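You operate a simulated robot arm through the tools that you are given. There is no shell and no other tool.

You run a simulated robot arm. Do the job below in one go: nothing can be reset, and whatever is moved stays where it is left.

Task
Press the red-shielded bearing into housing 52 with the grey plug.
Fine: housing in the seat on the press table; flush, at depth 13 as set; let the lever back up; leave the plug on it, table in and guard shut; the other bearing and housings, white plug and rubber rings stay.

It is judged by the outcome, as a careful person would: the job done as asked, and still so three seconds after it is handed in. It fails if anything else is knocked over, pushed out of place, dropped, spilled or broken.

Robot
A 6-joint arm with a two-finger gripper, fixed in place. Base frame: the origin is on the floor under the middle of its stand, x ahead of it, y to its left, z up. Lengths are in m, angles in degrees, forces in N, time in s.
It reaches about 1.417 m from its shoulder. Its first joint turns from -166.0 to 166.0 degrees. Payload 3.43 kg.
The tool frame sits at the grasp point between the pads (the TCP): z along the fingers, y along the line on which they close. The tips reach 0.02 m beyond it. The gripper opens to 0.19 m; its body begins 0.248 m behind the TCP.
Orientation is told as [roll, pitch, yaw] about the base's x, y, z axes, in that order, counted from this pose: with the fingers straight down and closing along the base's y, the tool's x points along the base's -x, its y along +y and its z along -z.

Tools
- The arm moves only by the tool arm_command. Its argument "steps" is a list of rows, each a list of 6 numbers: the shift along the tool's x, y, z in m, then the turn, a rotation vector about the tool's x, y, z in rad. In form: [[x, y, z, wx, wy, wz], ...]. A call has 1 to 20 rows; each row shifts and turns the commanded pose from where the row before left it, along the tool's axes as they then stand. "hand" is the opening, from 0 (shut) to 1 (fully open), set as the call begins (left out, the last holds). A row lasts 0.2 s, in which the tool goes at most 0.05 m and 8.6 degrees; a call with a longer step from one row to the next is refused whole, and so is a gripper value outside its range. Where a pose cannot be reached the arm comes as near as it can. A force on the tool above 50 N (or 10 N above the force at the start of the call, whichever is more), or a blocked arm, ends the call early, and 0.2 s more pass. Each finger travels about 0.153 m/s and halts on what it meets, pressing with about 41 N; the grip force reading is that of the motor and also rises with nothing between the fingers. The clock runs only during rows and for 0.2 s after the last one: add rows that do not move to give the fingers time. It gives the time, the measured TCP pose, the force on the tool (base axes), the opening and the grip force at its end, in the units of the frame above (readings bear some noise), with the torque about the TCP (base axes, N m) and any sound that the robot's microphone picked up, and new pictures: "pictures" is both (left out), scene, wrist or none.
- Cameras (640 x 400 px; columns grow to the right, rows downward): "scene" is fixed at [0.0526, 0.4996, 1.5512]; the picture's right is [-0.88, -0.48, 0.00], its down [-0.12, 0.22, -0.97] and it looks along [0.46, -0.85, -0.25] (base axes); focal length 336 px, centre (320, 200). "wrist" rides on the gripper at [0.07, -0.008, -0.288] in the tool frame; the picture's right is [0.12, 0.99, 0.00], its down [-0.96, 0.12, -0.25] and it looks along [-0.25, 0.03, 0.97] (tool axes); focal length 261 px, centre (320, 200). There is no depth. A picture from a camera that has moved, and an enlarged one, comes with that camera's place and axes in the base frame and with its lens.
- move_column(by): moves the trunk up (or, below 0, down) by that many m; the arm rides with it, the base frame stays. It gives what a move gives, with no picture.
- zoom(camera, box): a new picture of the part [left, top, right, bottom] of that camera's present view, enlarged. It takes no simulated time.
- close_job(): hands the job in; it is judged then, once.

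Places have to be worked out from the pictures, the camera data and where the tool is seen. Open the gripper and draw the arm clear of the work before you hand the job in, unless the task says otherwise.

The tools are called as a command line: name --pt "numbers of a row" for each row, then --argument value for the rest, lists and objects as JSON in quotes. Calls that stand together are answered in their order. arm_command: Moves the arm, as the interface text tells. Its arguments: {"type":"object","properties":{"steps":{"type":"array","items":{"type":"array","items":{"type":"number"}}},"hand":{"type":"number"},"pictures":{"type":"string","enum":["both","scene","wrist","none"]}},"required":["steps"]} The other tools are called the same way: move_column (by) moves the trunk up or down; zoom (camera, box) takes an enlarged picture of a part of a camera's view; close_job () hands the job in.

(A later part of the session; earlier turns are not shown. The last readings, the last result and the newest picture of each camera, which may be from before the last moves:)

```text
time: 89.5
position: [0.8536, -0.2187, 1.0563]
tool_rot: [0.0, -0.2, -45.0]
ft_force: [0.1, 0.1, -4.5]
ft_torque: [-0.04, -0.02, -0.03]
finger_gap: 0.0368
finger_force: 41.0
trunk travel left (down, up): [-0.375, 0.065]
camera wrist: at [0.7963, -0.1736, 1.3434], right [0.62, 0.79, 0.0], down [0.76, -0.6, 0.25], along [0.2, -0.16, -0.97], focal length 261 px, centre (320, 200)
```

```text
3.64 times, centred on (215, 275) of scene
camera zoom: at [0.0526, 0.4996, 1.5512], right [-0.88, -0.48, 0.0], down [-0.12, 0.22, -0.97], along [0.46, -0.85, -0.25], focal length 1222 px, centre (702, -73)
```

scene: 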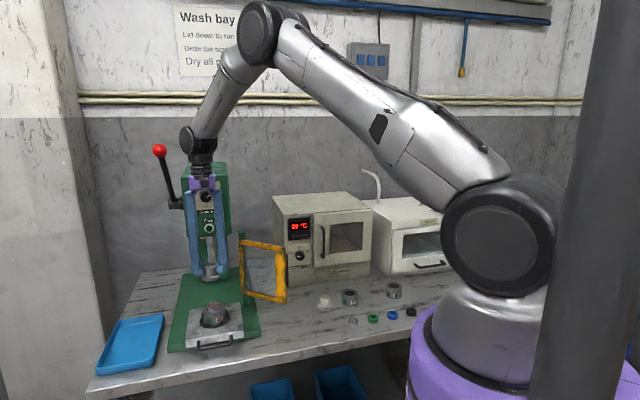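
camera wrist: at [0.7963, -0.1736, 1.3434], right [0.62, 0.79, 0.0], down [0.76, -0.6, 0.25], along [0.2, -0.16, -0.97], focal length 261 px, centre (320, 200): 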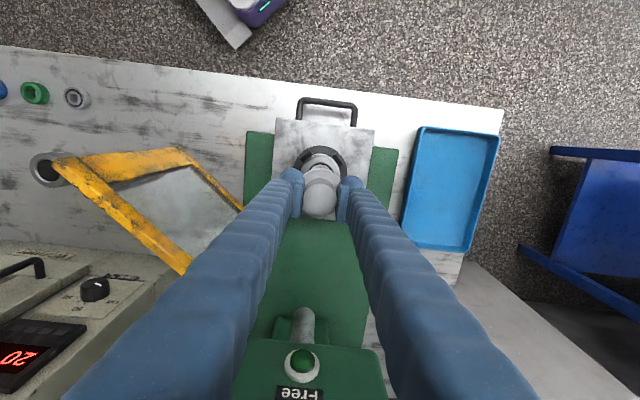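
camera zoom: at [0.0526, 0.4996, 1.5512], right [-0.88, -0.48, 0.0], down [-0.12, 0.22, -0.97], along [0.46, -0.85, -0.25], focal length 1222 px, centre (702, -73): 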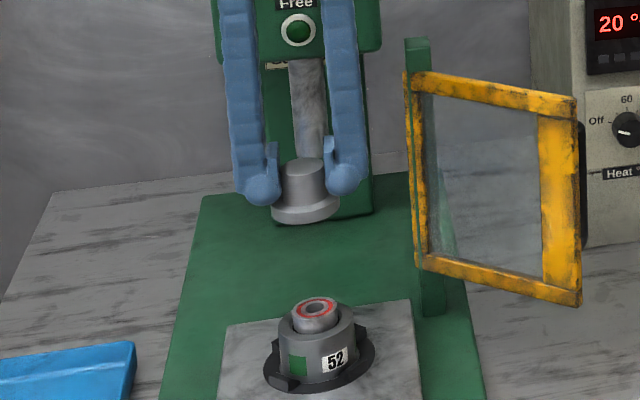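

Good. Lowering to about 3 cm above the bearing to check concentricity.

arm_command --pt "0 0 0.03 0 0 0" --pt "0 0 0.03 0 0 0" --pt "0 0 0.01 0 0 0" --pt "0 0 0 0 0 0" --pictures "none"

zoom --camera "wrist" --box '[270, 140, 370, 220]'

zoom --camera "scene" --box '[180, 260, 250, 330]'

```text
time: 90.5
position: [0.8537, -0.2203, 0.9855]
tool_rot: [0.0, -0.2, -45.0]
ft_force: [-0.8, 0.3, -4.9]
ft_torque: [0.02, 0.02, 0.02]
finger_gap: 0.0366
finger_force: 40.8
trunk travel left (down, up): [-0.375, 0.065]
```

```text
5.00 times, centred on (320, 180) of wrist
camera zoom: at [0.7959, -0.1754, 1.274], right [0.62, 0.79, 0.0], down [0.76, -0.6, 0.25], along [0.2, -0.16, -0.97], focal length 1303 px, centre (320, 300)
```

zoom: 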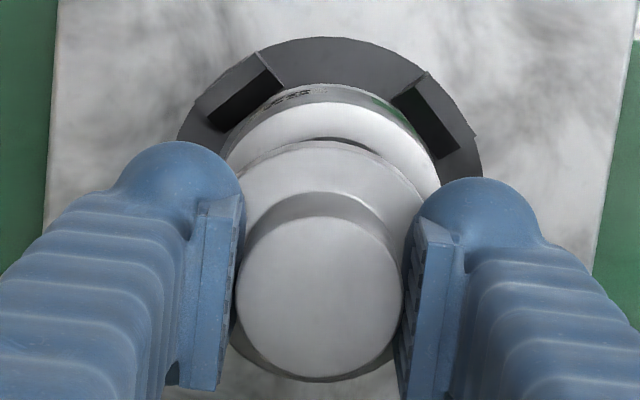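

```text
5.71 times, centred on (215, 295) of scene
camera zoom: at [0.0526, 0.4996, 1.5512], right [-0.88, -0.48, 0.0], down [-0.12, 0.22, -0.97], along [0.46, -0.85, -0.25], focal length 1920 px, centre (920, -343)
```

zoom: 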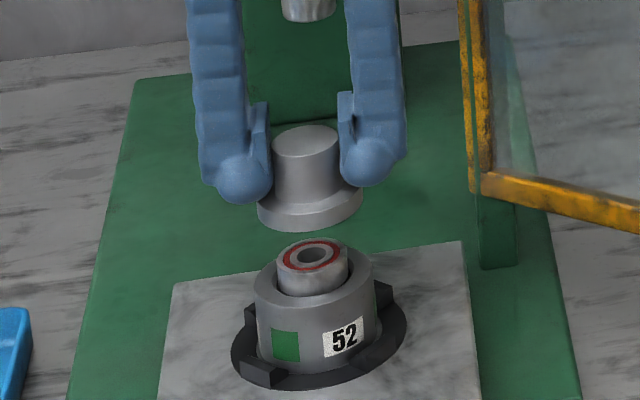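

The scene view shows the flange and housing columns agree within 1 mm. Lowering onto the bearing in steps.

arm_command --pt "0 0.0007 0.01 0 0 0" --pt "0 0 0.008 0 0 0" --pt "0 0 0.005 0 0 0" --pt "0 0 0 0 0 0" --pictures "none"

zoom --camera "scene" --box '[185, 270, 245, 330]'

```text
time: 91.5
position: [0.8527, -0.2185, 0.9632]
tool_rot: [0.0, -0.1, -45.0]
ft_force: [0.0, -0.8, -5.1]
ft_torque: [0.03, -0.01, -0.02]
finger_gap: 0.0367
finger_force: 41.0
trunk travel left (down, up): [-0.375, 0.065]
```

```text
6.67 times, centred on (215, 300) of scene
camera zoom: at [0.0526, 0.4996, 1.5512], right [-0.88, -0.48, 0.0], down [-0.12, 0.22, -0.97], along [0.46, -0.85, -0.25], focal length 2240 px, centre (1020, -467)
```

zoom: 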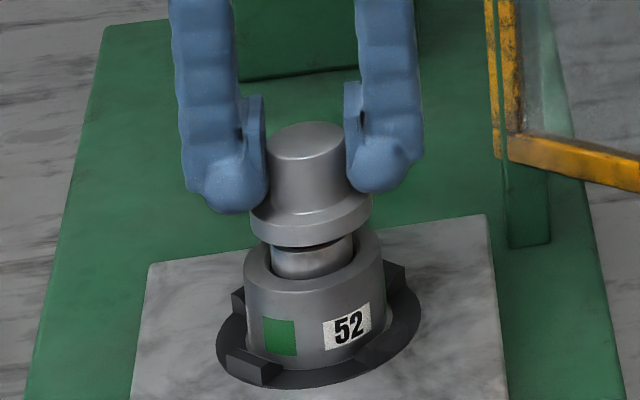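

arm_command --pt "0 0 0.002 0 0 0" --pt "0 0 0.002 0 0 0" --pt "0 0 0.002 0 0 0" --pt "0 0 0 0 0 0" --pictures "none"

zoom --camera "scene" --box '[185, 270, 245, 330]'

```text
time: 92.5
position: [0.8533, -0.2179, 0.9571]
tool_rot: [0.0, 0.0, -45.0]
ft_force: [-0.9, -0.4, -4.6]
ft_torque: [0.01, -0.01, 0.01]
finger_gap: 0.0365
finger_force: 41.2
trunk travel left (down, up): [-0.375, 0.065]
```

```text
6.67 times, centred on (215, 300) of scene
camera zoom: at [0.0526, 0.4996, 1.5512], right [-0.88, -0.48, 0.0], down [-0.12, 0.22, -0.97], along [0.46, -0.85, -0.25], focal length 2240 px, centre (1020, -467)
```

zoom: 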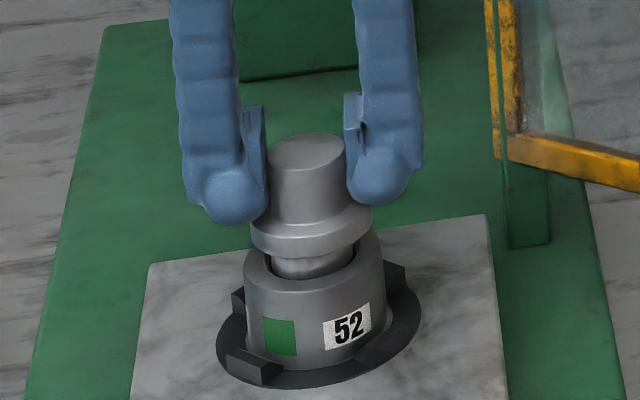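

Very close. Continuing in 1.5 mm steps until the weight transfers.

arm_command --pt "0 0 0.0015 0 0 0" --pt "0 0 0.0015 0 0 0" --pt "0 0 0 0 0 0" --pictures "none"

```text
time: 93.3
position: [0.8534, -0.2185, 0.9534]
tool_rot: [0.0, -0.2, -45.0]
ft_force: [-0.4, -0.1, -0.4]
ft_torque: [0.03, 0.03, -0.03]
finger_gap: 0.0368
finger_force: 41.1
trunk travel left (down, up): [-0.375, 0.065]
```

Contact: the weight is transferring. A touch more, then release.

arm_command --pt "0 0 0.0006 0 0 0" --pt "0 0 0 0 0 0" --pictures "none"

arm_command --pt "0 0 0 0 0 0" --pt "0 0 0 0 0 0" --pt "0 0 0 0 0 0" --hand 0.4 --pictures "none"

zoom --camera "scene" --box '[185, 270, 245, 330]'

zoom --camera "wrist" --box '[260, 140, 380, 230]'

```text
time: 93.9
position: [0.8528, -0.22, 0.9545]
tool_rot: [0.0, -0.3, -45.1]
ft_force: [-0.6, -1.7, 4.6]
ft_torque: [-0.03, 0.02, -0.02]
finger_gap: 0.0368
finger_force: 41.7
trunk travel left (down, up): [-0.375, 0.065]
```

```text
time: 94.7
position: [0.8526, -0.2183, 0.9532]
tool_rot: [0.0, -0.2, -45.0]
ft_force: [-0.2, 0.5, 0.4]
ft_torque: [-0.03, -0.01, 0.02]
finger_gap: 0.0759
finger_force: 0.1
trunk travel left (down, up): [-0.375, 0.065]
```

```text
6.67 times, centred on (215, 300) of scene
camera zoom: at [0.0526, 0.4996, 1.5512], right [-0.88, -0.48, 0.0], down [-0.12, 0.22, -0.97], along [0.46, -0.85, -0.25], focal length 2240 px, centre (1020, -467)
```

zoom: 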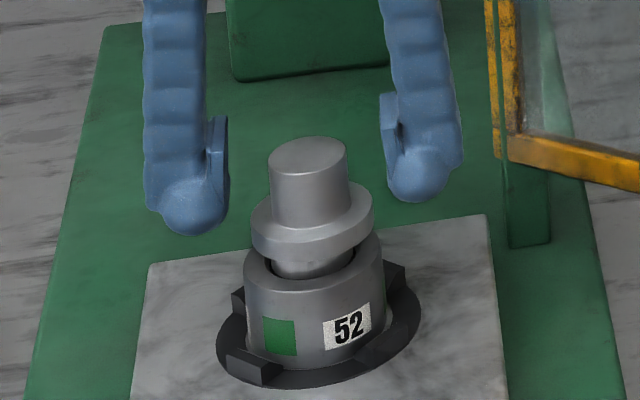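

```text
4.44 times, centred on (320, 185) of wrist
camera zoom: at [0.7952, -0.1742, 1.2417], right [0.62, 0.79, 0.0], down [0.76, -0.6, 0.25], along [0.2, -0.16, -0.97], focal length 1158 px, centre (320, 267)
```

zoom: 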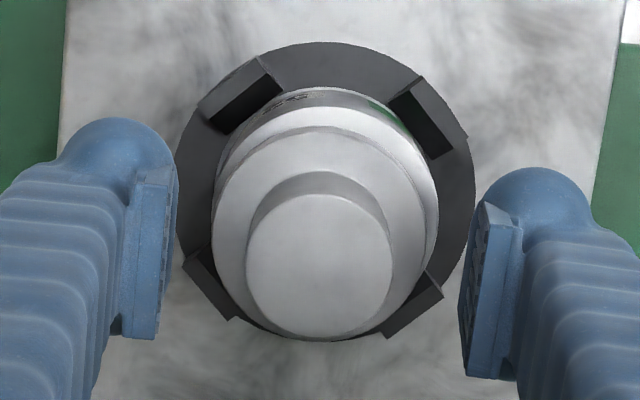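

The plug sits level on the bearing. I'll back the gripper off upward, then look closely at the handle and table front to plan pushing the table in.

arm_command --pt "0 0 -0.01 0 0 0" --pt "0 0 -0.04 0 0 0" --pt "0 0 -0.045 0 0 0" --pt "0 0 -0.045 0 0 0" --pt "0 0 -0.045 0 0 0" --pt "0.045 0 -0.01 0 0 0" --pt "0.045 0 0 0 0 0" --pt "0.045 0 0 0 0 0" --pt "0.045 0 0 0 0 0" --pt "0.045 0 0 0 0 0" --pt "0 0 0 0 0 0"

zoom --camera "scene" --box '[160, 290, 270, 360]'

zoom --camera "wrist" --box '[250, 130, 400, 260]'

```text
time: 97.1
position: [0.6922, -0.0587, 1.1457]
tool_rot: [-0.1, -0.1, -45.0]
ft_force: [0.3, -0.2, 0.4]
ft_torque: [-0.03, 0.12, -0.03]
finger_gap: 0.076
finger_force: 0.1
trunk travel left (down, up): [-0.375, 0.065]
camera wrist: at [0.6356, -0.014, 1.4346], right [0.62, 0.79, 0.0], down [0.76, -0.6, 0.25], along [0.19, -0.16, -0.97], focal length 261 px, centre (320, 200)
```

scene: 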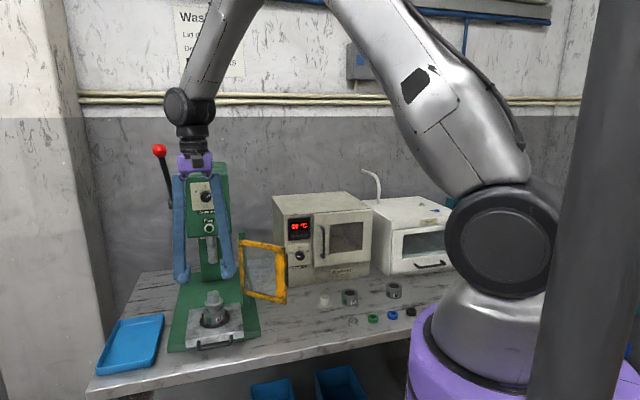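
wrist: 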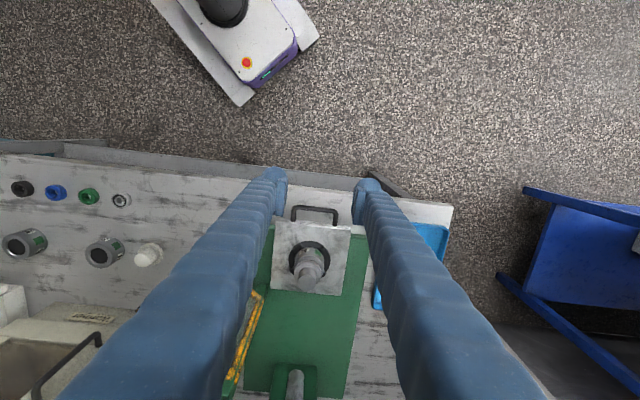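

```text
5.71 times, centred on (215, 325) of scene
camera zoom: at [0.0526, 0.4996, 1.5512], right [-0.88, -0.48, 0.0], down [-0.12, 0.22, -0.97], along [0.46, -0.85, -0.25], focal length 1920 px, centre (920, -514)
```

zoom: 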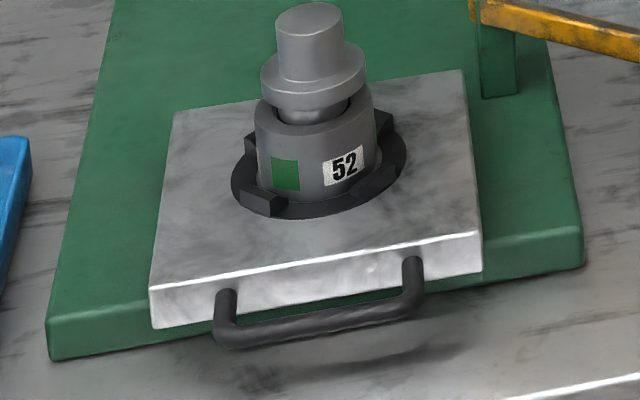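

```text
3.08 times, centred on (325, 195) of wrist
camera zoom: at [0.6356, -0.014, 1.4346], right [0.62, 0.79, 0.0], down [0.76, -0.6, 0.25], along [0.19, -0.16, -0.97], focal length 802 px, centre (305, 215)
```

zoom: 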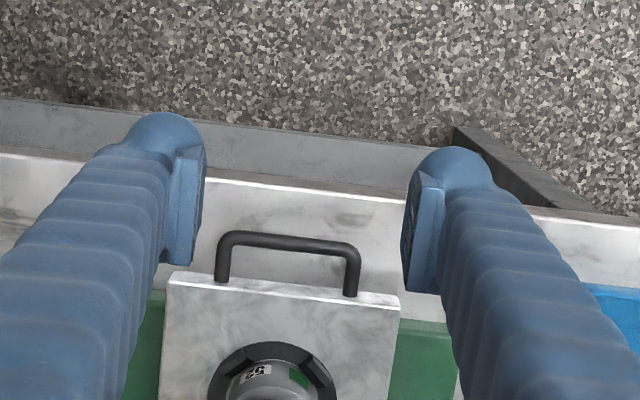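

The table front face is at e2≈0.665 and its centre at e1≈0.4485; the handle reaches e1 ±0.055. I'll straddle the handle with fingers opened to about 0.12, with the tool tilted 30° so the wrist stays clear of the press head, and push the table's front face evenly. First: tilt and lower in front of the bench.

arm_command --pt "0 0 0 0 -0.131 0" --pt "0 0 0 0 -0.131 0" --pt "0 0 0 0 -0.131 0" --pt "0 0 0 0 -0.131 0" --pt "0.024 0 0.0415 0 0 0" --pt "0.024 0 0.0415 0 0 0" --pt "0.024 0 0.0415 0 0 0" --pt "0.024 0 0.0415 0 0 0" --pt "0.02 0 0.0346 0 0 0" --pt "0 0 0 0 0 0" --hand 0.632

zoom --camera "wrist" --box '[220, 130, 420, 300]'

```text
time: 99.3
position: [0.7065, -0.0572, 0.9257]
tool_rot: [-1.2, -29.7, -44.6]
ft_force: [-0.3, -0.1, 0.1]
ft_torque: [0.01, -0.02, 0.01]
finger_gap: 0.1201
finger_force: 0.0
out of reach, approached as far as the arm can: row 9
trunk travel left (down, up): [-0.375, 0.065]
camera wrist: at [0.5582, 0.0836, 1.141], right [0.63, 0.77, -0.08], down [0.59, -0.42, 0.69], along [0.5, -0.48, -0.72], focal length 261 px, centre (320, 200)
```

scene: 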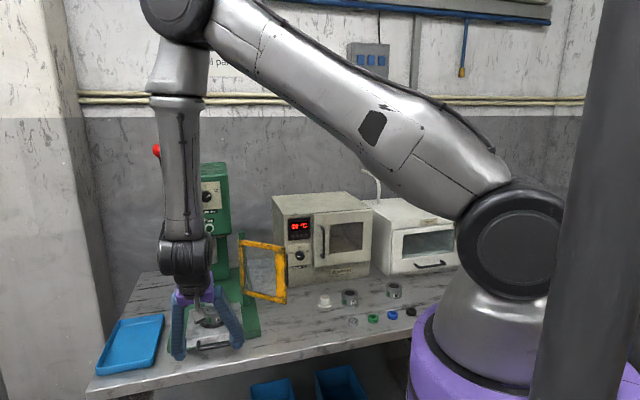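
wrist: 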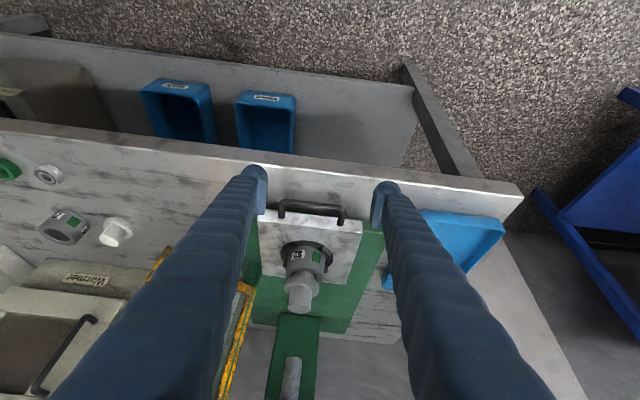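

```text
2.35 times, centred on (320, 215) of wrist
camera zoom: at [0.5582, 0.0836, 1.141], right [0.63, 0.77, -0.08], down [0.59, -0.42, 0.69], along [0.5, -0.48, -0.72], focal length 613 px, centre (320, 165)
```

zoom: 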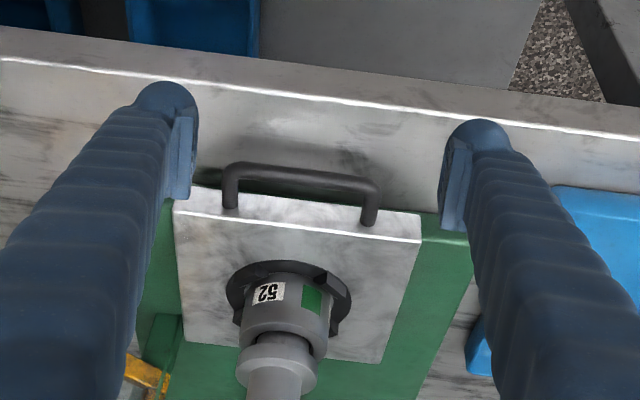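

The arm is at its lower limit in this tilted posture. I'll raise the tool 0.2 m and then lower the column by 0.2 m, so it can work lower.

arm_command --pt "-0.0245 0 -0.0425 0 0 0" --pt "-0.0245 0 -0.0425 0 0 0" --pt "-0.0245 0 -0.0425 0 0 0" --pt "-0.0245 0 -0.0425 0 0 0" --pt "0 0 0 0 0 0" --pictures "none"

move_column --by -0.2

zoom --camera "scene" --box '[0, 0, 640, 400]'

```text
time: 100.5
position: [0.7062, -0.0571, 1.1227]
tool_rot: [-0.1, -30.1, -45.0]
ft_force: [0.8, 0.4, 0.3]
ft_torque: [0.01, 0.08, -0.01]
finger_gap: 0.1202
finger_force: 0.0
trunk travel left (down, up): [-0.375, 0.065]
```

```text
time: 102.6
position: [0.7061, -0.0571, 0.9228]
tool_rot: [0.0, -30.2, -45.0]
ft_force: [-0.7, -0.1, 0.4]
ft_torque: [-0.01, 0.0, 0.0]
finger_gap: 0.1201
finger_force: 0.0
trunk travel left (down, up): [-0.175, 0.265]
```

```text
1.00 times, centred on (320, 200) of scene (not enlarged: the box is as wide or as high as the picture)
camera zoom: at [0.0526, 0.4996, 1.5512], right [-0.88, -0.48, 0.0], down [-0.12, 0.22, -0.97], along [0.46, -0.85, -0.25], focal length 336 px, centre (320, 200)
```

zoom: 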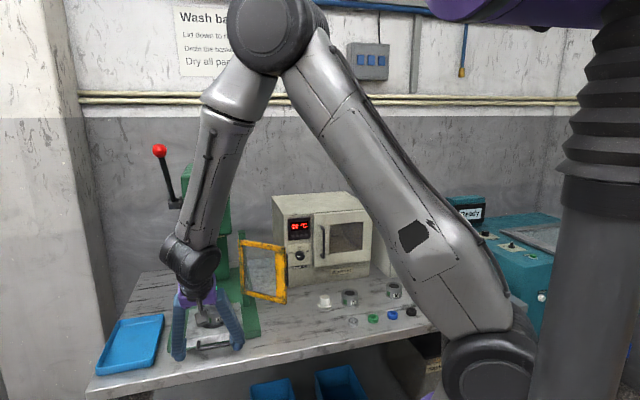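

The column is down and the TCP is at z 0.923 again. I'll centre on the table (e1≈0.450) and lower to z≈0.853, still in front of the handle.

arm_command --pt "0.0117 -0.003 0.0203 0 0 0" --pt "0.0117 -0.003 0.0203 0 0 0" --pt "0.0117 -0.003 0.0202 0 0 0" --pt "0 0 0 0 0 0"

zoom --camera "wrist" --box '[220, 130, 420, 300]'

zoom --camera "scene" --box '[150, 280, 270, 370]'

```text
time: 103.6
position: [0.7007, -0.0641, 0.8501]
tool_rot: [0.0, -30.2, -45.0]
ft_force: [0.1, 0.0, -0.3]
ft_torque: [-0.03, -0.01, -0.01]
finger_gap: 0.1202
finger_force: 0.0
trunk travel left (down, up): [-0.175, 0.265]
camera wrist: at [0.5479, 0.0757, 1.0647], right [0.63, 0.77, -0.06], down [0.58, -0.42, 0.7], along [0.52, -0.47, -0.71], focal length 261 px, centre (320, 200)
```

scene: 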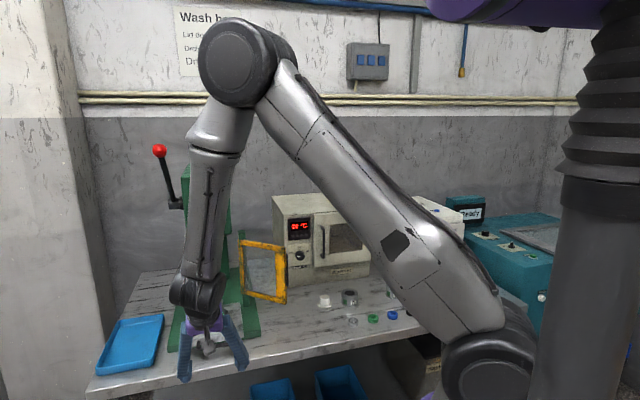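
wrist: 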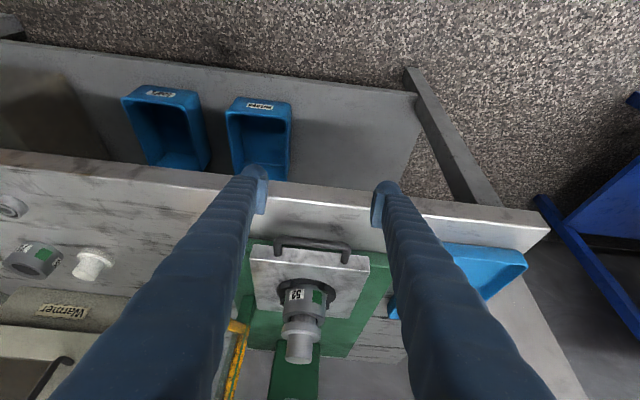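

```text
2.35 times, centred on (320, 215) of wrist
camera zoom: at [0.5479, 0.0757, 1.0647], right [0.63, 0.77, -0.06], down [0.58, -0.42, 0.7], along [0.52, -0.47, -0.71], focal length 613 px, centre (320, 165)
```

zoom: 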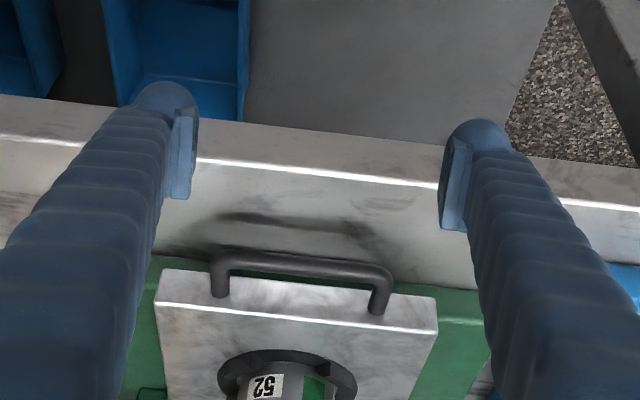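

```text
4.44 times, centred on (210, 325) of scene
camera zoom: at [0.0526, 0.4996, 1.5512], right [-0.88, -0.48, 0.0], down [-0.12, 0.22, -0.97], along [0.46, -0.85, -0.25], focal length 1493 px, centre (809, -356)
```

zoom: 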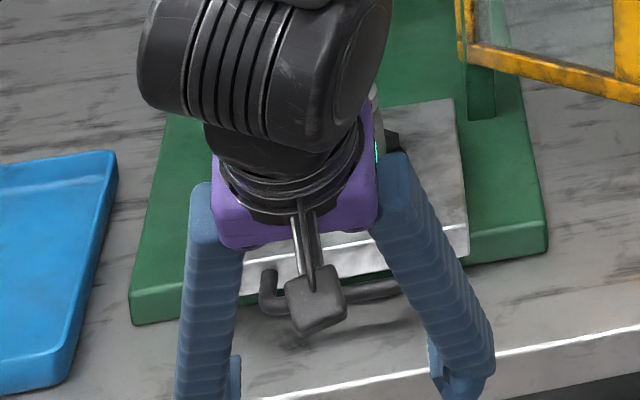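

Well placed: e1 0.450, z 0.850, fingers straddling the handle. Moving forward toward the front face, to a couple of centimetres short.

arm_command --pt "-0.0217 0 0.0091 0 0 0" --pt "-0.0202 0 0.0117 0 0 0" --pt "-0.0202 0 0.0117 0 0 0" --pt "0 0 0 0 0 0" --pictures "none"

zoom --camera "wrist" --box '[220, 130, 420, 300]'

zoom --camera "scene" --box '[150, 280, 270, 370]'

```text
time: 104.6
position: [0.7485, -0.1138, 0.8559]
tool_rot: [0.0, -30.1, -45.0]
ft_force: [-0.5, 0.0, -0.1]
ft_torque: [0.01, 0.02, 0.01]
finger_gap: 0.1201
finger_force: 0.1
trunk travel left (down, up): [-0.175, 0.265]
```

```text
2.35 times, centred on (320, 215) of wrist
camera zoom: at [0.5964, 0.026, 1.0686], right [0.63, 0.77, -0.06], down [0.58, -0.42, 0.7], along [0.52, -0.47, -0.71], focal length 613 px, centre (320, 165)
```

zoom: 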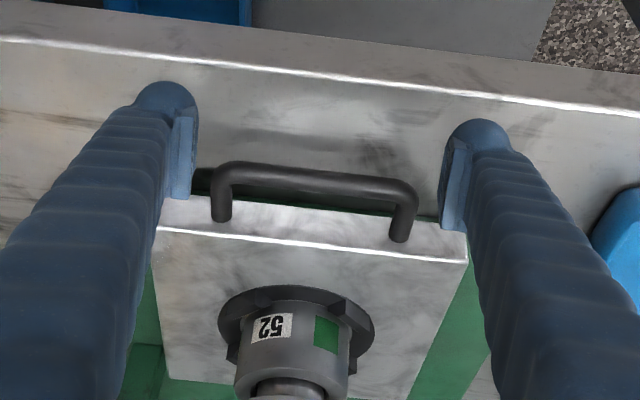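

```text
4.44 times, centred on (210, 325) of scene
camera zoom: at [0.0526, 0.4996, 1.5512], right [-0.88, -0.48, 0.0], down [-0.12, 0.22, -0.97], along [0.46, -0.85, -0.25], focal length 1493 px, centre (809, -356)
```

zoom: 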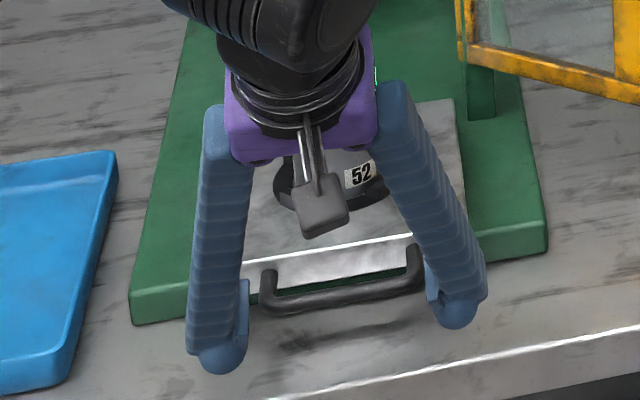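

Clearances to the handle are about 1 cm each side. I'll ease forward to find contact.

arm_command --pt "-0.0071 0 0.0076 0 0 0" --pt "-0.0086 0 0.005 0 0 0" --pt "-0.0043 0 0.0025 0 0 0" --pt "0 0 0 0 0 0" --pictures "none"

zoom --camera "wrist" --box '[220, 130, 420, 300]'

zoom --camera "scene" --box '[170, 300, 270, 365]'

```text
time: 105.6
position: [0.767, -0.1318, 0.853]
tool_rot: [0.0, -30.2, -45.0]
ft_force: [0.3, 0.1, -0.2]
ft_torque: [0.02, 0.03, 0.04]
finger_gap: 0.1197
finger_force: 0.1
trunk travel left (down, up): [-0.175, 0.265]
```

```text
2.35 times, centred on (320, 215) of wrist
camera zoom: at [0.6142, 0.0082, 1.0669], right [0.63, 0.77, -0.06], down [0.58, -0.42, 0.7], along [0.52, -0.47, -0.71], focal length 613 px, centre (320, 165)
```

zoom: 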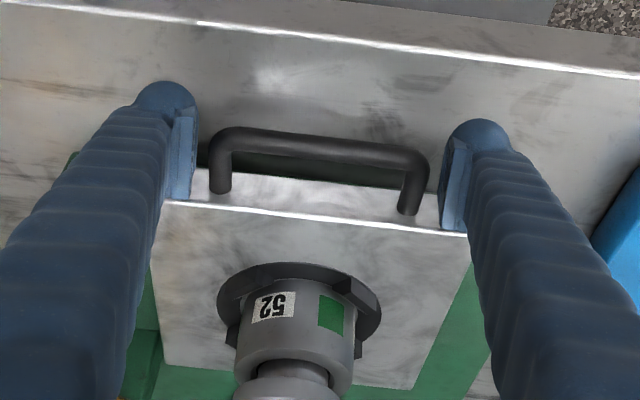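

```text
6.15 times, centred on (220, 332) of scene
camera zoom: at [0.0526, 0.4996, 1.5512], right [-0.88, -0.48, 0.0], down [-0.12, 0.22, -0.97], along [0.46, -0.85, -0.25], focal length 2068 px, centre (935, -615)
```

zoom: 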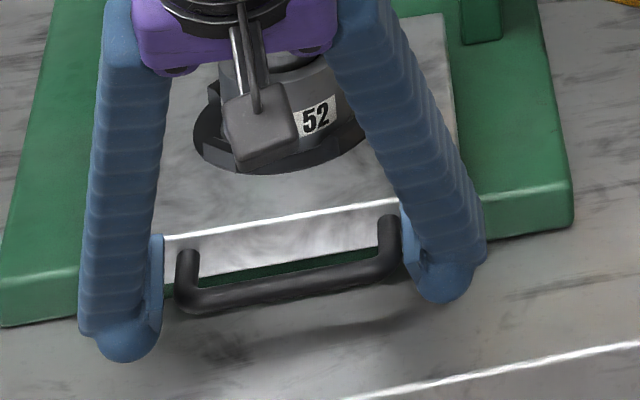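

No contact yet at e2 0.6355. Continuing forward in 4 mm rows with force monitoring.

arm_command --pt "-0.0035 0.001 0.002 0 0 0" --pt "-0.0035 0 0.002 0 0 0" --pt "-0.0035 0 0.002 0 0 0" --pt "0 0 0 0 0 0" --pictures "none"

```text
time: 106.6
position: [0.7758, -0.1383, 0.8512]
tool_rot: [0.0, -30.1, -45.0]
ft_force: [0.0, 2.4, -0.2]
ft_torque: [-0.02, -0.01, -0.04]
finger_gap: 0.1198
finger_force: 0.0
trunk travel left (down, up): [-0.175, 0.265]
```

arm_command --pt "-0.0035 0 0.002 0 0 0" --pt "-0.0035 0 0.002 0 0 0" --pt "-0.0035 0 0.002 0 0 0" --pt "0 0 0 0 0 0" --pictures "none"

zoom --camera "wrist" --box '[220, 130, 420, 300]'

zoom --camera "scene" --box '[170, 290, 270, 360]'

```text
time: 107.6
position: [0.7852, -0.1466, 0.8528]
tool_rot: [-0.1, -30.2, -45.0]
ft_force: [-0.5, 0.7, -0.6]
ft_torque: [-0.02, -0.01, -0.01]
finger_gap: 0.1203
finger_force: 0.1
trunk travel left (down, up): [-0.175, 0.265]
```

```text
2.35 times, centred on (320, 215) of wrist
camera zoom: at [0.6324, -0.0075, 1.0663], right [0.63, 0.77, -0.06], down [0.58, -0.42, 0.7], along [0.52, -0.47, -0.71], focal length 613 px, centre (320, 165)
```

zoom: 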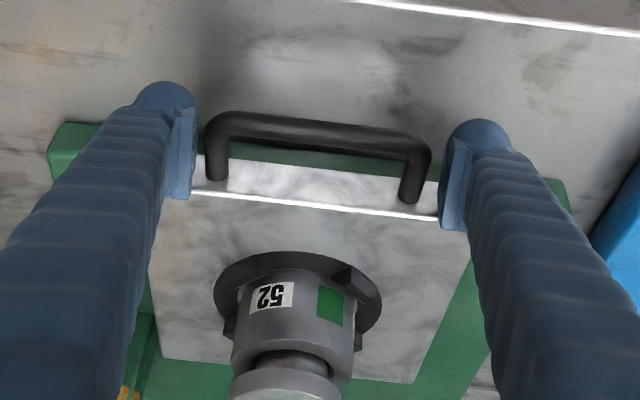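

```text
5.71 times, centred on (220, 325) of scene
camera zoom: at [0.0526, 0.4996, 1.5512], right [-0.88, -0.48, 0.0], down [-0.12, 0.22, -0.97], along [0.46, -0.85, -0.25], focal length 1920 px, centre (891, -514)
```

zoom: 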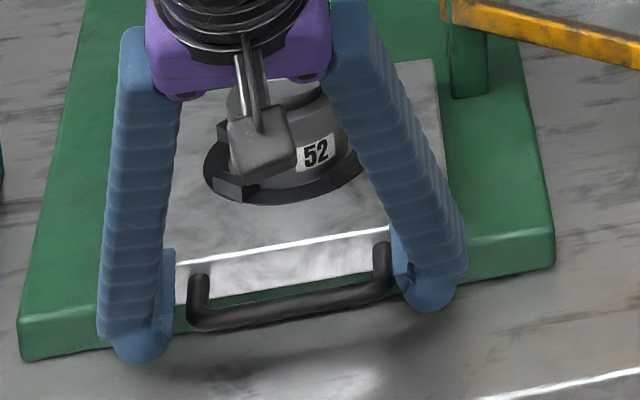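

The table is sliding in with barely any force. Continuing the push slowly (3 cm/s).

arm_command --pt "-0.0052 0 0.003 0 0 0" --pt "-0.0052 0 0.003 0 0 0" --pt "-0.0052 0 0.003 0 0 0" --pt "-0.0052 0 0.003 0 0 0" --pt "-0.0052 0 0.003 0 0 0" --pt "-0.0052 0 0.003 0 0 0" --pt "-0.0052 0 0.003 0 0 0" --pt "-0.0052 0 0.003 0 0 0" --pt "-0.0052 0 0.003 0 0 0" --pt "-0.0052 0 0.003 0 0 0" --pt "0 0 0 0 0 0"

zoom --camera "wrist" --box '[220, 130, 420, 300]'

zoom --camera "scene" --box '[160, 240, 290, 350]'

```text
time: 110.0
position: [0.8272, -0.1912, 0.8532]
tool_rot: [0.0, -30.2, -45.0]
ft_force: [1.1, 0.1, -0.2]
ft_torque: [0.01, -0.01, 0.03]
finger_gap: 0.1203
finger_force: 0.1
trunk travel left (down, up): [-0.175, 0.265]
camera wrist: at [0.6751, -0.0515, 1.0672], right [0.63, 0.77, -0.06], down [0.58, -0.42, 0.7], along [0.52, -0.47, -0.71], focal length 261 px, centre (320, 200)
```

scene: 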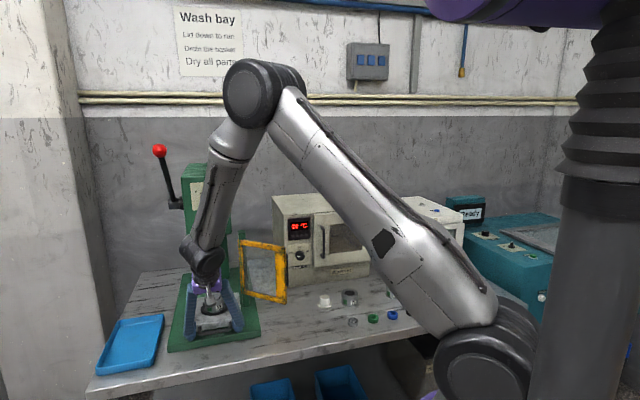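
wrist: 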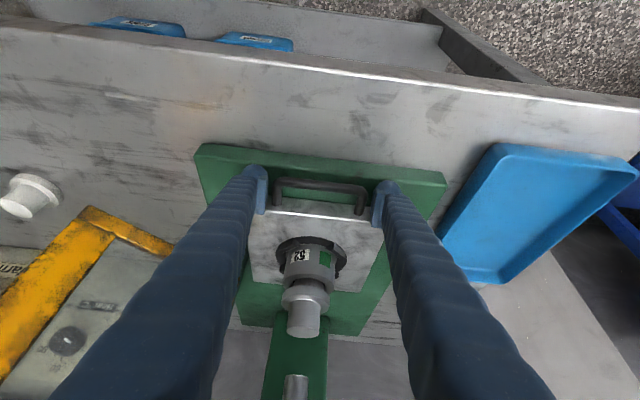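

```text
2.35 times, centred on (320, 215) of wrist
camera zoom: at [0.6751, -0.0515, 1.0672], right [0.63, 0.77, -0.06], down [0.58, -0.42, 0.7], along [0.52, -0.47, -0.71], focal length 613 px, centre (320, 165)
```

zoom: 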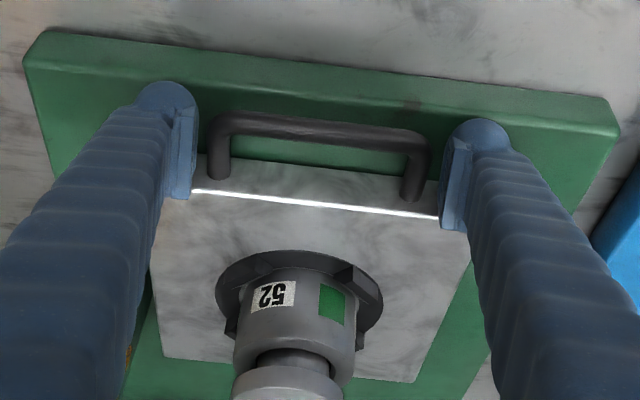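

```text
3.64 times, centred on (225, 295) of scene
camera zoom: at [0.0526, 0.4996, 1.5512], right [-0.88, -0.48, 0.0], down [-0.12, 0.22, -0.97], along [0.46, -0.85, -0.25], focal length 1222 px, centre (666, -146)
```

zoom: 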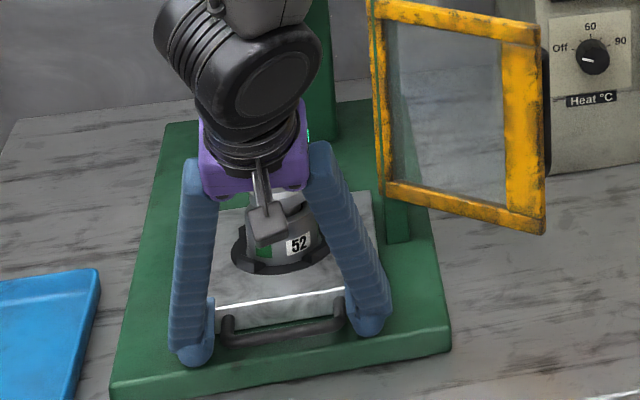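

Smooth. Continuing the push another 6 cm.

arm_command --pt "-0.0052 0 0.003 0 0 0" --pt "-0.0052 0 0.003 0 0 0" --pt "-0.0052 0 0.003 0 0 0" --pt "-0.0052 0 0.003 0 0 0" --pt "-0.0052 0 0.003 0 0 0" --pt "-0.0052 0 0.003 0 0 0" --pt "-0.0052 0 0.003 0 0 0" --pt "-0.0052 0 0.003 0 0 0" --pt "-0.0052 0 0.003 0 0 0" --pt "-0.0052 0 0.003 0 0 0" --pt "0 0 0 0 0 0" --pictures "none"

zoom --camera "wrist" --box '[200, 130, 440, 330]'

zoom --camera "scene" --box '[160, 220, 290, 350]'

```text
time: 112.4
position: [0.8705, -0.2326, 0.8526]
tool_rot: [0.1, -30.2, -45.1]
ft_force: [0.0, 0.5, 0.4]
ft_torque: [-0.01, 0.0, -0.03]
finger_gap: 0.1201
finger_force: 0.0
trunk travel left (down, up): [-0.175, 0.265]
```

```text
2.00 times, centred on (320, 230) of wrist
camera zoom: at [0.7176, -0.0928, 1.0666], right [0.63, 0.77, -0.06], down [0.58, -0.42, 0.7], along [0.52, -0.47, -0.71], focal length 521 px, centre (320, 140)
```

zoom: 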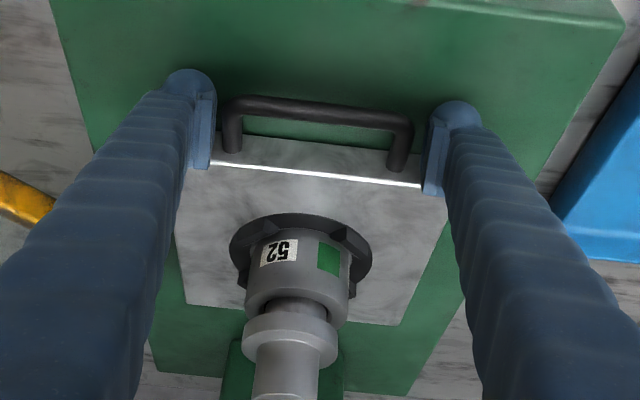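

```text
3.08 times, centred on (225, 285) of scene
camera zoom: at [0.0526, 0.4996, 1.5512], right [-0.88, -0.48, 0.0], down [-0.12, 0.22, -0.97], along [0.46, -0.85, -0.25], focal length 1034 px, centre (612, -62)
```

zoom: 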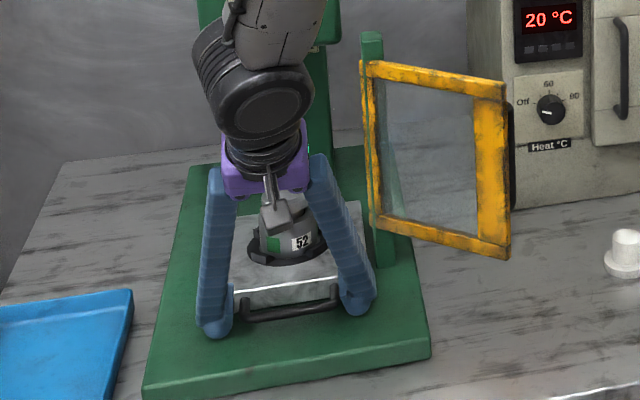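

Good. Next 3 cm, then check near the guard post.

arm_command --pt "-0.0052 0 0.003 0 0 0" --pt "-0.0052 0 0.003 0 0 0" --pt "-0.0052 0 0.003 0 0 0" --pt "-0.0052 0 0.003 0 0 0" --pt "-0.0052 0 0.003 0 0 0" --pt "0 0 0 0 0 0" --pictures "none"

zoom --camera "wrist" --box '[200, 130, 440, 330]'

zoom --camera "scene" --box '[170, 220, 270, 330]'

```text
time: 113.8
position: [0.892, -0.254, 0.854]
tool_rot: [-0.1, -30.2, -45.0]
ft_force: [1.1, 0.1, -0.8]
ft_torque: [0.0, 0.03, 0.0]
finger_gap: 0.1203
finger_force: 0.1
trunk travel left (down, up): [-0.175, 0.265]
```

```text
2.00 times, centred on (320, 230) of wrist
camera zoom: at [0.7381, -0.1137, 1.0675], right [0.63, 0.77, -0.06], down [0.58, -0.42, 0.7], along [0.52, -0.47, -0.71], focal length 521 px, centre (320, 140)
```

zoom: 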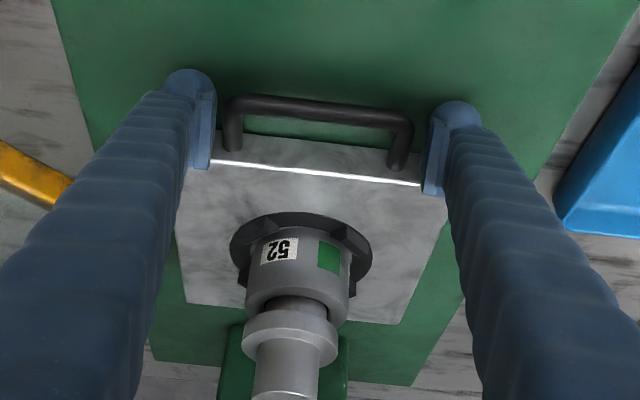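

```text
3.64 times, centred on (220, 275) of scene
camera zoom: at [0.0526, 0.4996, 1.5512], right [-0.88, -0.48, 0.0], down [-0.12, 0.22, -0.97], along [0.46, -0.85, -0.25], focal length 1222 px, centre (684, -73)
```

zoom: 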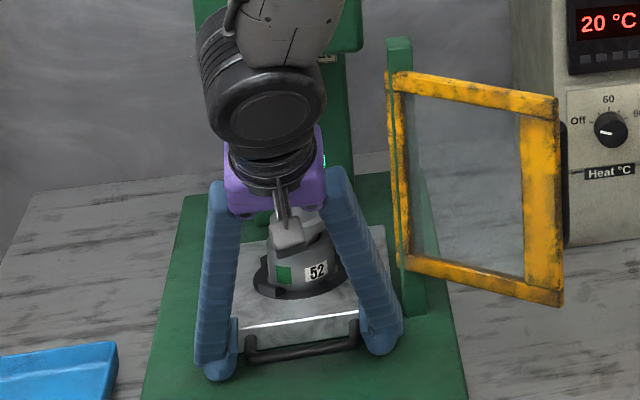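

Approaching the end of travel. Continuing in smaller steps, watching the force and the clearance at the guard post.

arm_command --pt "-0.0035 0 0.002 0 0 0" --pt "-0.0035 0 0.002 0 0 0" --pt "-0.0035 0 0.002 0 0 0" --pt "0 0 0 0 0 0" --pictures "none"

zoom --camera "scene" --box '[190, 270, 280, 330]'

zoom --camera "wrist" --box '[220, 200, 420, 360]'

```text
time: 114.8
position: [0.8998, -0.2632, 0.8529]
tool_rot: [0.0, -30.2, -45.0]
ft_force: [-0.1, 0.0, 0.5]
ft_torque: [-0.01, 0.0, -0.02]
finger_gap: 0.12
finger_force: 0.0
trunk travel left (down, up): [-0.175, 0.265]
```

```text
6.67 times, centred on (235, 300) of scene
camera zoom: at [0.0526, 0.4996, 1.5512], right [-0.88, -0.48, 0.0], down [-0.12, 0.22, -0.97], along [0.46, -0.85, -0.25], focal length 2240 px, centre (887, -467)
```

zoom: 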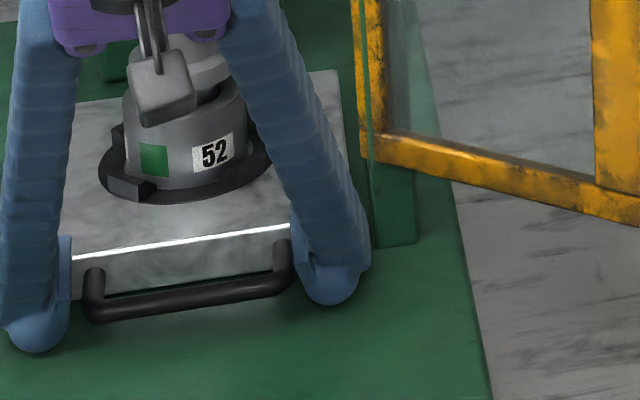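

```text
2.50 times, centred on (320, 280) of wrist
camera zoom: at [0.7471, -0.1227, 1.0672], right [0.63, 0.77, -0.06], down [0.58, -0.42, 0.7], along [0.52, -0.47, -0.71], focal length 652 px, centre (320, 0)
```

zoom: 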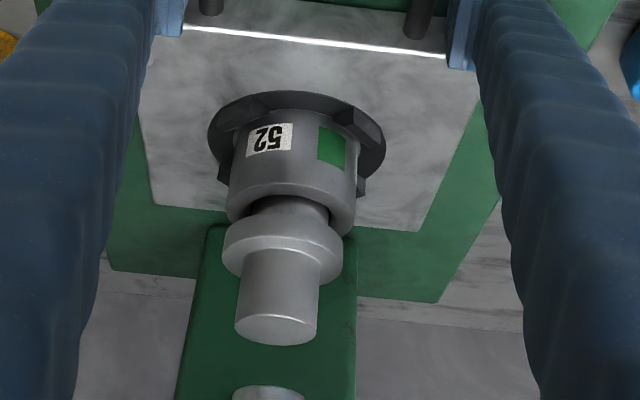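

arm_command --pt "-0.0026 0 0.0015 0 0 0" --pt "-0.0026 0 0.0015 0 0 0" --pt "-0.0026 0 0.0015 0 0 0" --pt "0 0 0 0 0 0" --pictures "none"

zoom --camera "scene" --box '[190, 270, 280, 330]'

```text
time: 115.8
position: [0.9059, -0.268, 0.8532]
tool_rot: [0.1, -30.2, -44.9]
ft_force: [0.4, 0.6, -1.1]
ft_torque: [0.02, 0.02, 0.04]
finger_gap: 0.12
finger_force: 0.3
trunk travel left (down, up): [-0.175, 0.265]
```

```text
6.67 times, centred on (235, 300) of scene
camera zoom: at [0.0526, 0.4996, 1.5512], right [-0.88, -0.48, 0.0], down [-0.12, 0.22, -0.97], along [0.46, -0.85, -0.25], focal length 2240 px, centre (887, -467)
```

zoom: 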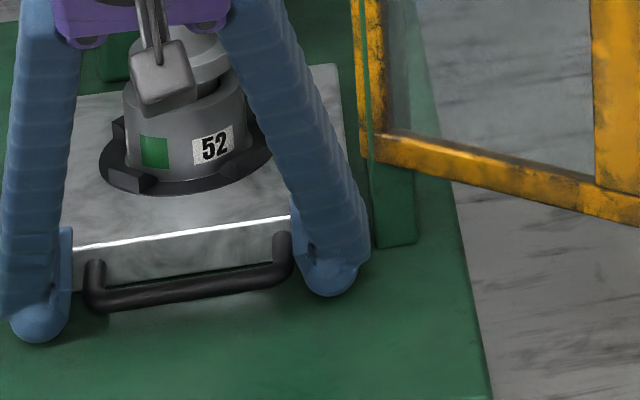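

arm_command --pt "-0.0022 0 0.00125 0 0 0" --pt "-0.0022 0 0.00125 0 0 0" --pt "-0.0022 0 0.00125 0 0 0" --pt "0 0 0 0 0 0" --pictures "none"

zoom --camera "wrist" --box '[220, 200, 420, 400]'

```text
time: 116.8
position: [0.911, -0.2743, 0.8535]
tool_rot: [0.1, -30.1, -44.9]
ft_force: [0.4, 0.3, -0.3]
ft_torque: [0.02, -0.04, 0.04]
finger_gap: 0.12
finger_force: 0.0
trunk travel left (down, up): [-0.175, 0.265]
```

```text
2.00 times, centred on (320, 300) of wrist
camera zoom: at [0.7588, -0.1343, 1.0675], right [0.63, 0.77, -0.06], down [0.58, -0.42, 0.7], along [0.52, -0.47, -0.71], focal length 521 px, centre (320, 0)
```

zoom: 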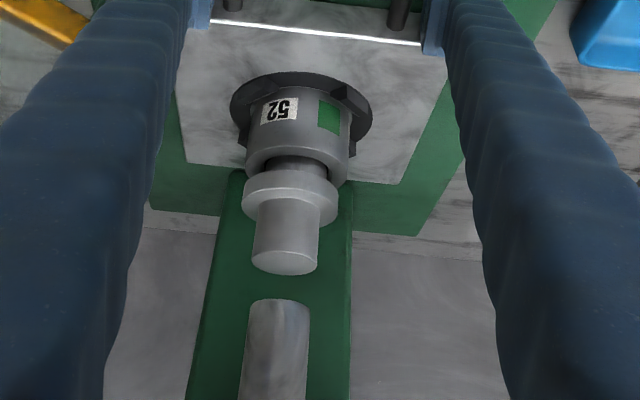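

The plug is almost under the ram and there's no stop yet. Continuing gently.

arm_command --pt "-0.0017 0 0.001 0 0 0" --pt "-0.0017 0 0.001 0 0 0" --pt "-0.0017 0 0.001 0 0 0" --pt "0 0 0 0 0 0" --pictures "none"

arm_command --pt "-0.0017 0 0.001 0 0 0" --pt "-0.0017 0 0.001 0 0 0" --pt "0 0 0 0 0 0" --pictures "none"

zoom --camera "wrist" --box '[220, 200, 420, 400]'

zoom --camera "scene" --box '[170, 220, 280, 330]'

```text
time: 117.8
position: [0.9142, -0.2775, 0.854]
tool_rot: [0.0, -30.1, -44.9]
ft_force: [-0.5, 0.2, 1.4]
ft_torque: [-0.04, -0.02, 0.0]
finger_gap: 0.1199
finger_force: 0.1
trunk travel left (down, up): [-0.175, 0.265]
```

```text
time: 118.6
position: [0.918, -0.2803, 0.8527]
tool_rot: [0.0, -30.2, -45.0]
ft_force: [-1.2, 1.3, 0.2]
ft_torque: [0.02, -0.04, 0.07]
finger_gap: 0.1203
finger_force: 0.0
trunk travel left (down, up): [-0.175, 0.265]
```

```text
2.00 times, centred on (320, 300) of wrist
camera zoom: at [0.7644, -0.141, 1.0676], right [0.63, 0.77, -0.06], down [0.58, -0.42, 0.7], along [0.52, -0.47, -0.71], focal length 521 px, centre (320, 0)
```

zoom: 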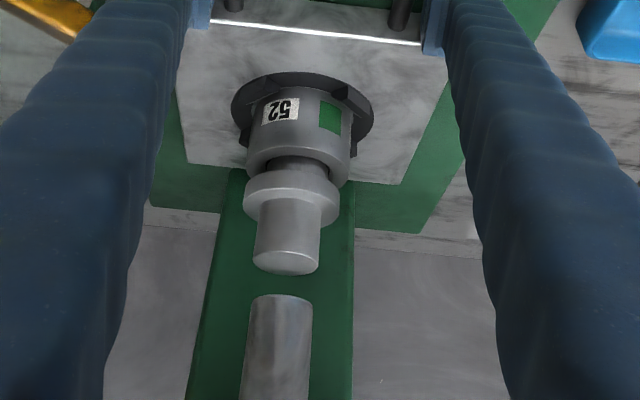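

```text
3.64 times, centred on (225, 275) of scene
camera zoom: at [0.0526, 0.4996, 1.5512], right [-0.88, -0.48, 0.0], down [-0.12, 0.22, -0.97], along [0.46, -0.85, -0.25], focal length 1222 px, centre (666, -73)
```

zoom: 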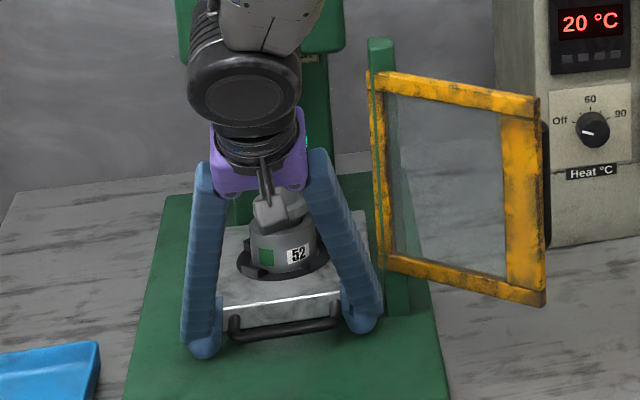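

arm_command --pt "-0.0013 0 0.00075 0 0 0" --pt "-0.0013 0 0.00075 0 0 0" --pt "0 0 0 0 0 0" --pictures "none"

arm_command --pt "-0.0013 0 0.00075 0 0 0" --pt "-0.0013 0 0.00075 0 0 0" --pt "0 0 0 0 0 0" --pictures "none"

```text
time: 119.4
position: [0.9195, -0.2835, 0.8526]
tool_rot: [0.0, -30.1, -44.9]
ft_force: [0.2, 0.2, 0.6]
ft_torque: [0.0, 0.01, -0.05]
finger_gap: 0.1204
finger_force: 0.5
trunk travel left (down, up): [-0.175, 0.265]
```

```text
time: 120.2
position: [0.9219, -0.2846, 0.8539]
tool_rot: [0.0, -30.2, -45.1]
ft_force: [-0.2, 2.4, 0.0]
ft_torque: [0.0, 0.02, 0.03]
finger_gap: 0.1204
finger_force: 0.2
trunk travel left (down, up): [-0.175, 0.265]
```

Still no stop. My improved estimate puts the ram axis at e2≈0.98 and the plug at about 0.958, so roughly 2 cm remain. I'll check clearance between the finger and the guard post before continuing.

zoom --camera "wrist" --box '[160, 130, 320, 330]'

zoom --camera "scene" --box '[230, 250, 270, 320]'

```text
2.00 times, centred on (240, 230) of wrist
camera zoom: at [0.7695, -0.1456, 1.0674], right [0.63, 0.77, -0.06], down [0.58, -0.42, 0.7], along [0.52, -0.47, -0.71], focal length 521 px, centre (480, 140)
```

zoom: 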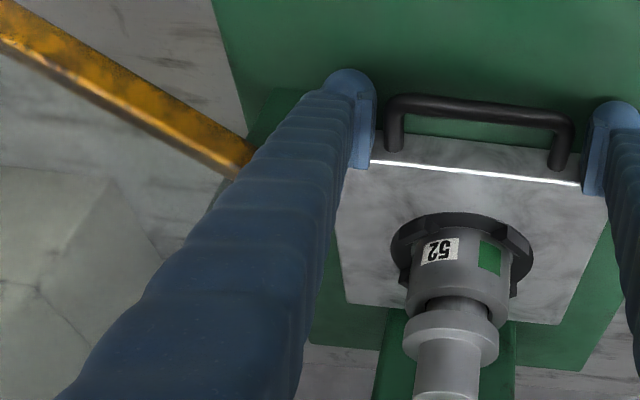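

```text
5.71 times, centred on (250, 285) of scene
camera zoom: at [0.0526, 0.4996, 1.5512], right [-0.88, -0.48, 0.0], down [-0.12, 0.22, -0.97], along [0.46, -0.85, -0.25], focal length 1920 px, centre (720, -286)
```

zoom: 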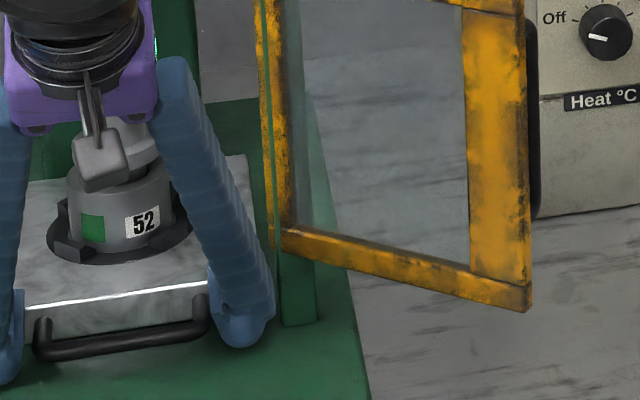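

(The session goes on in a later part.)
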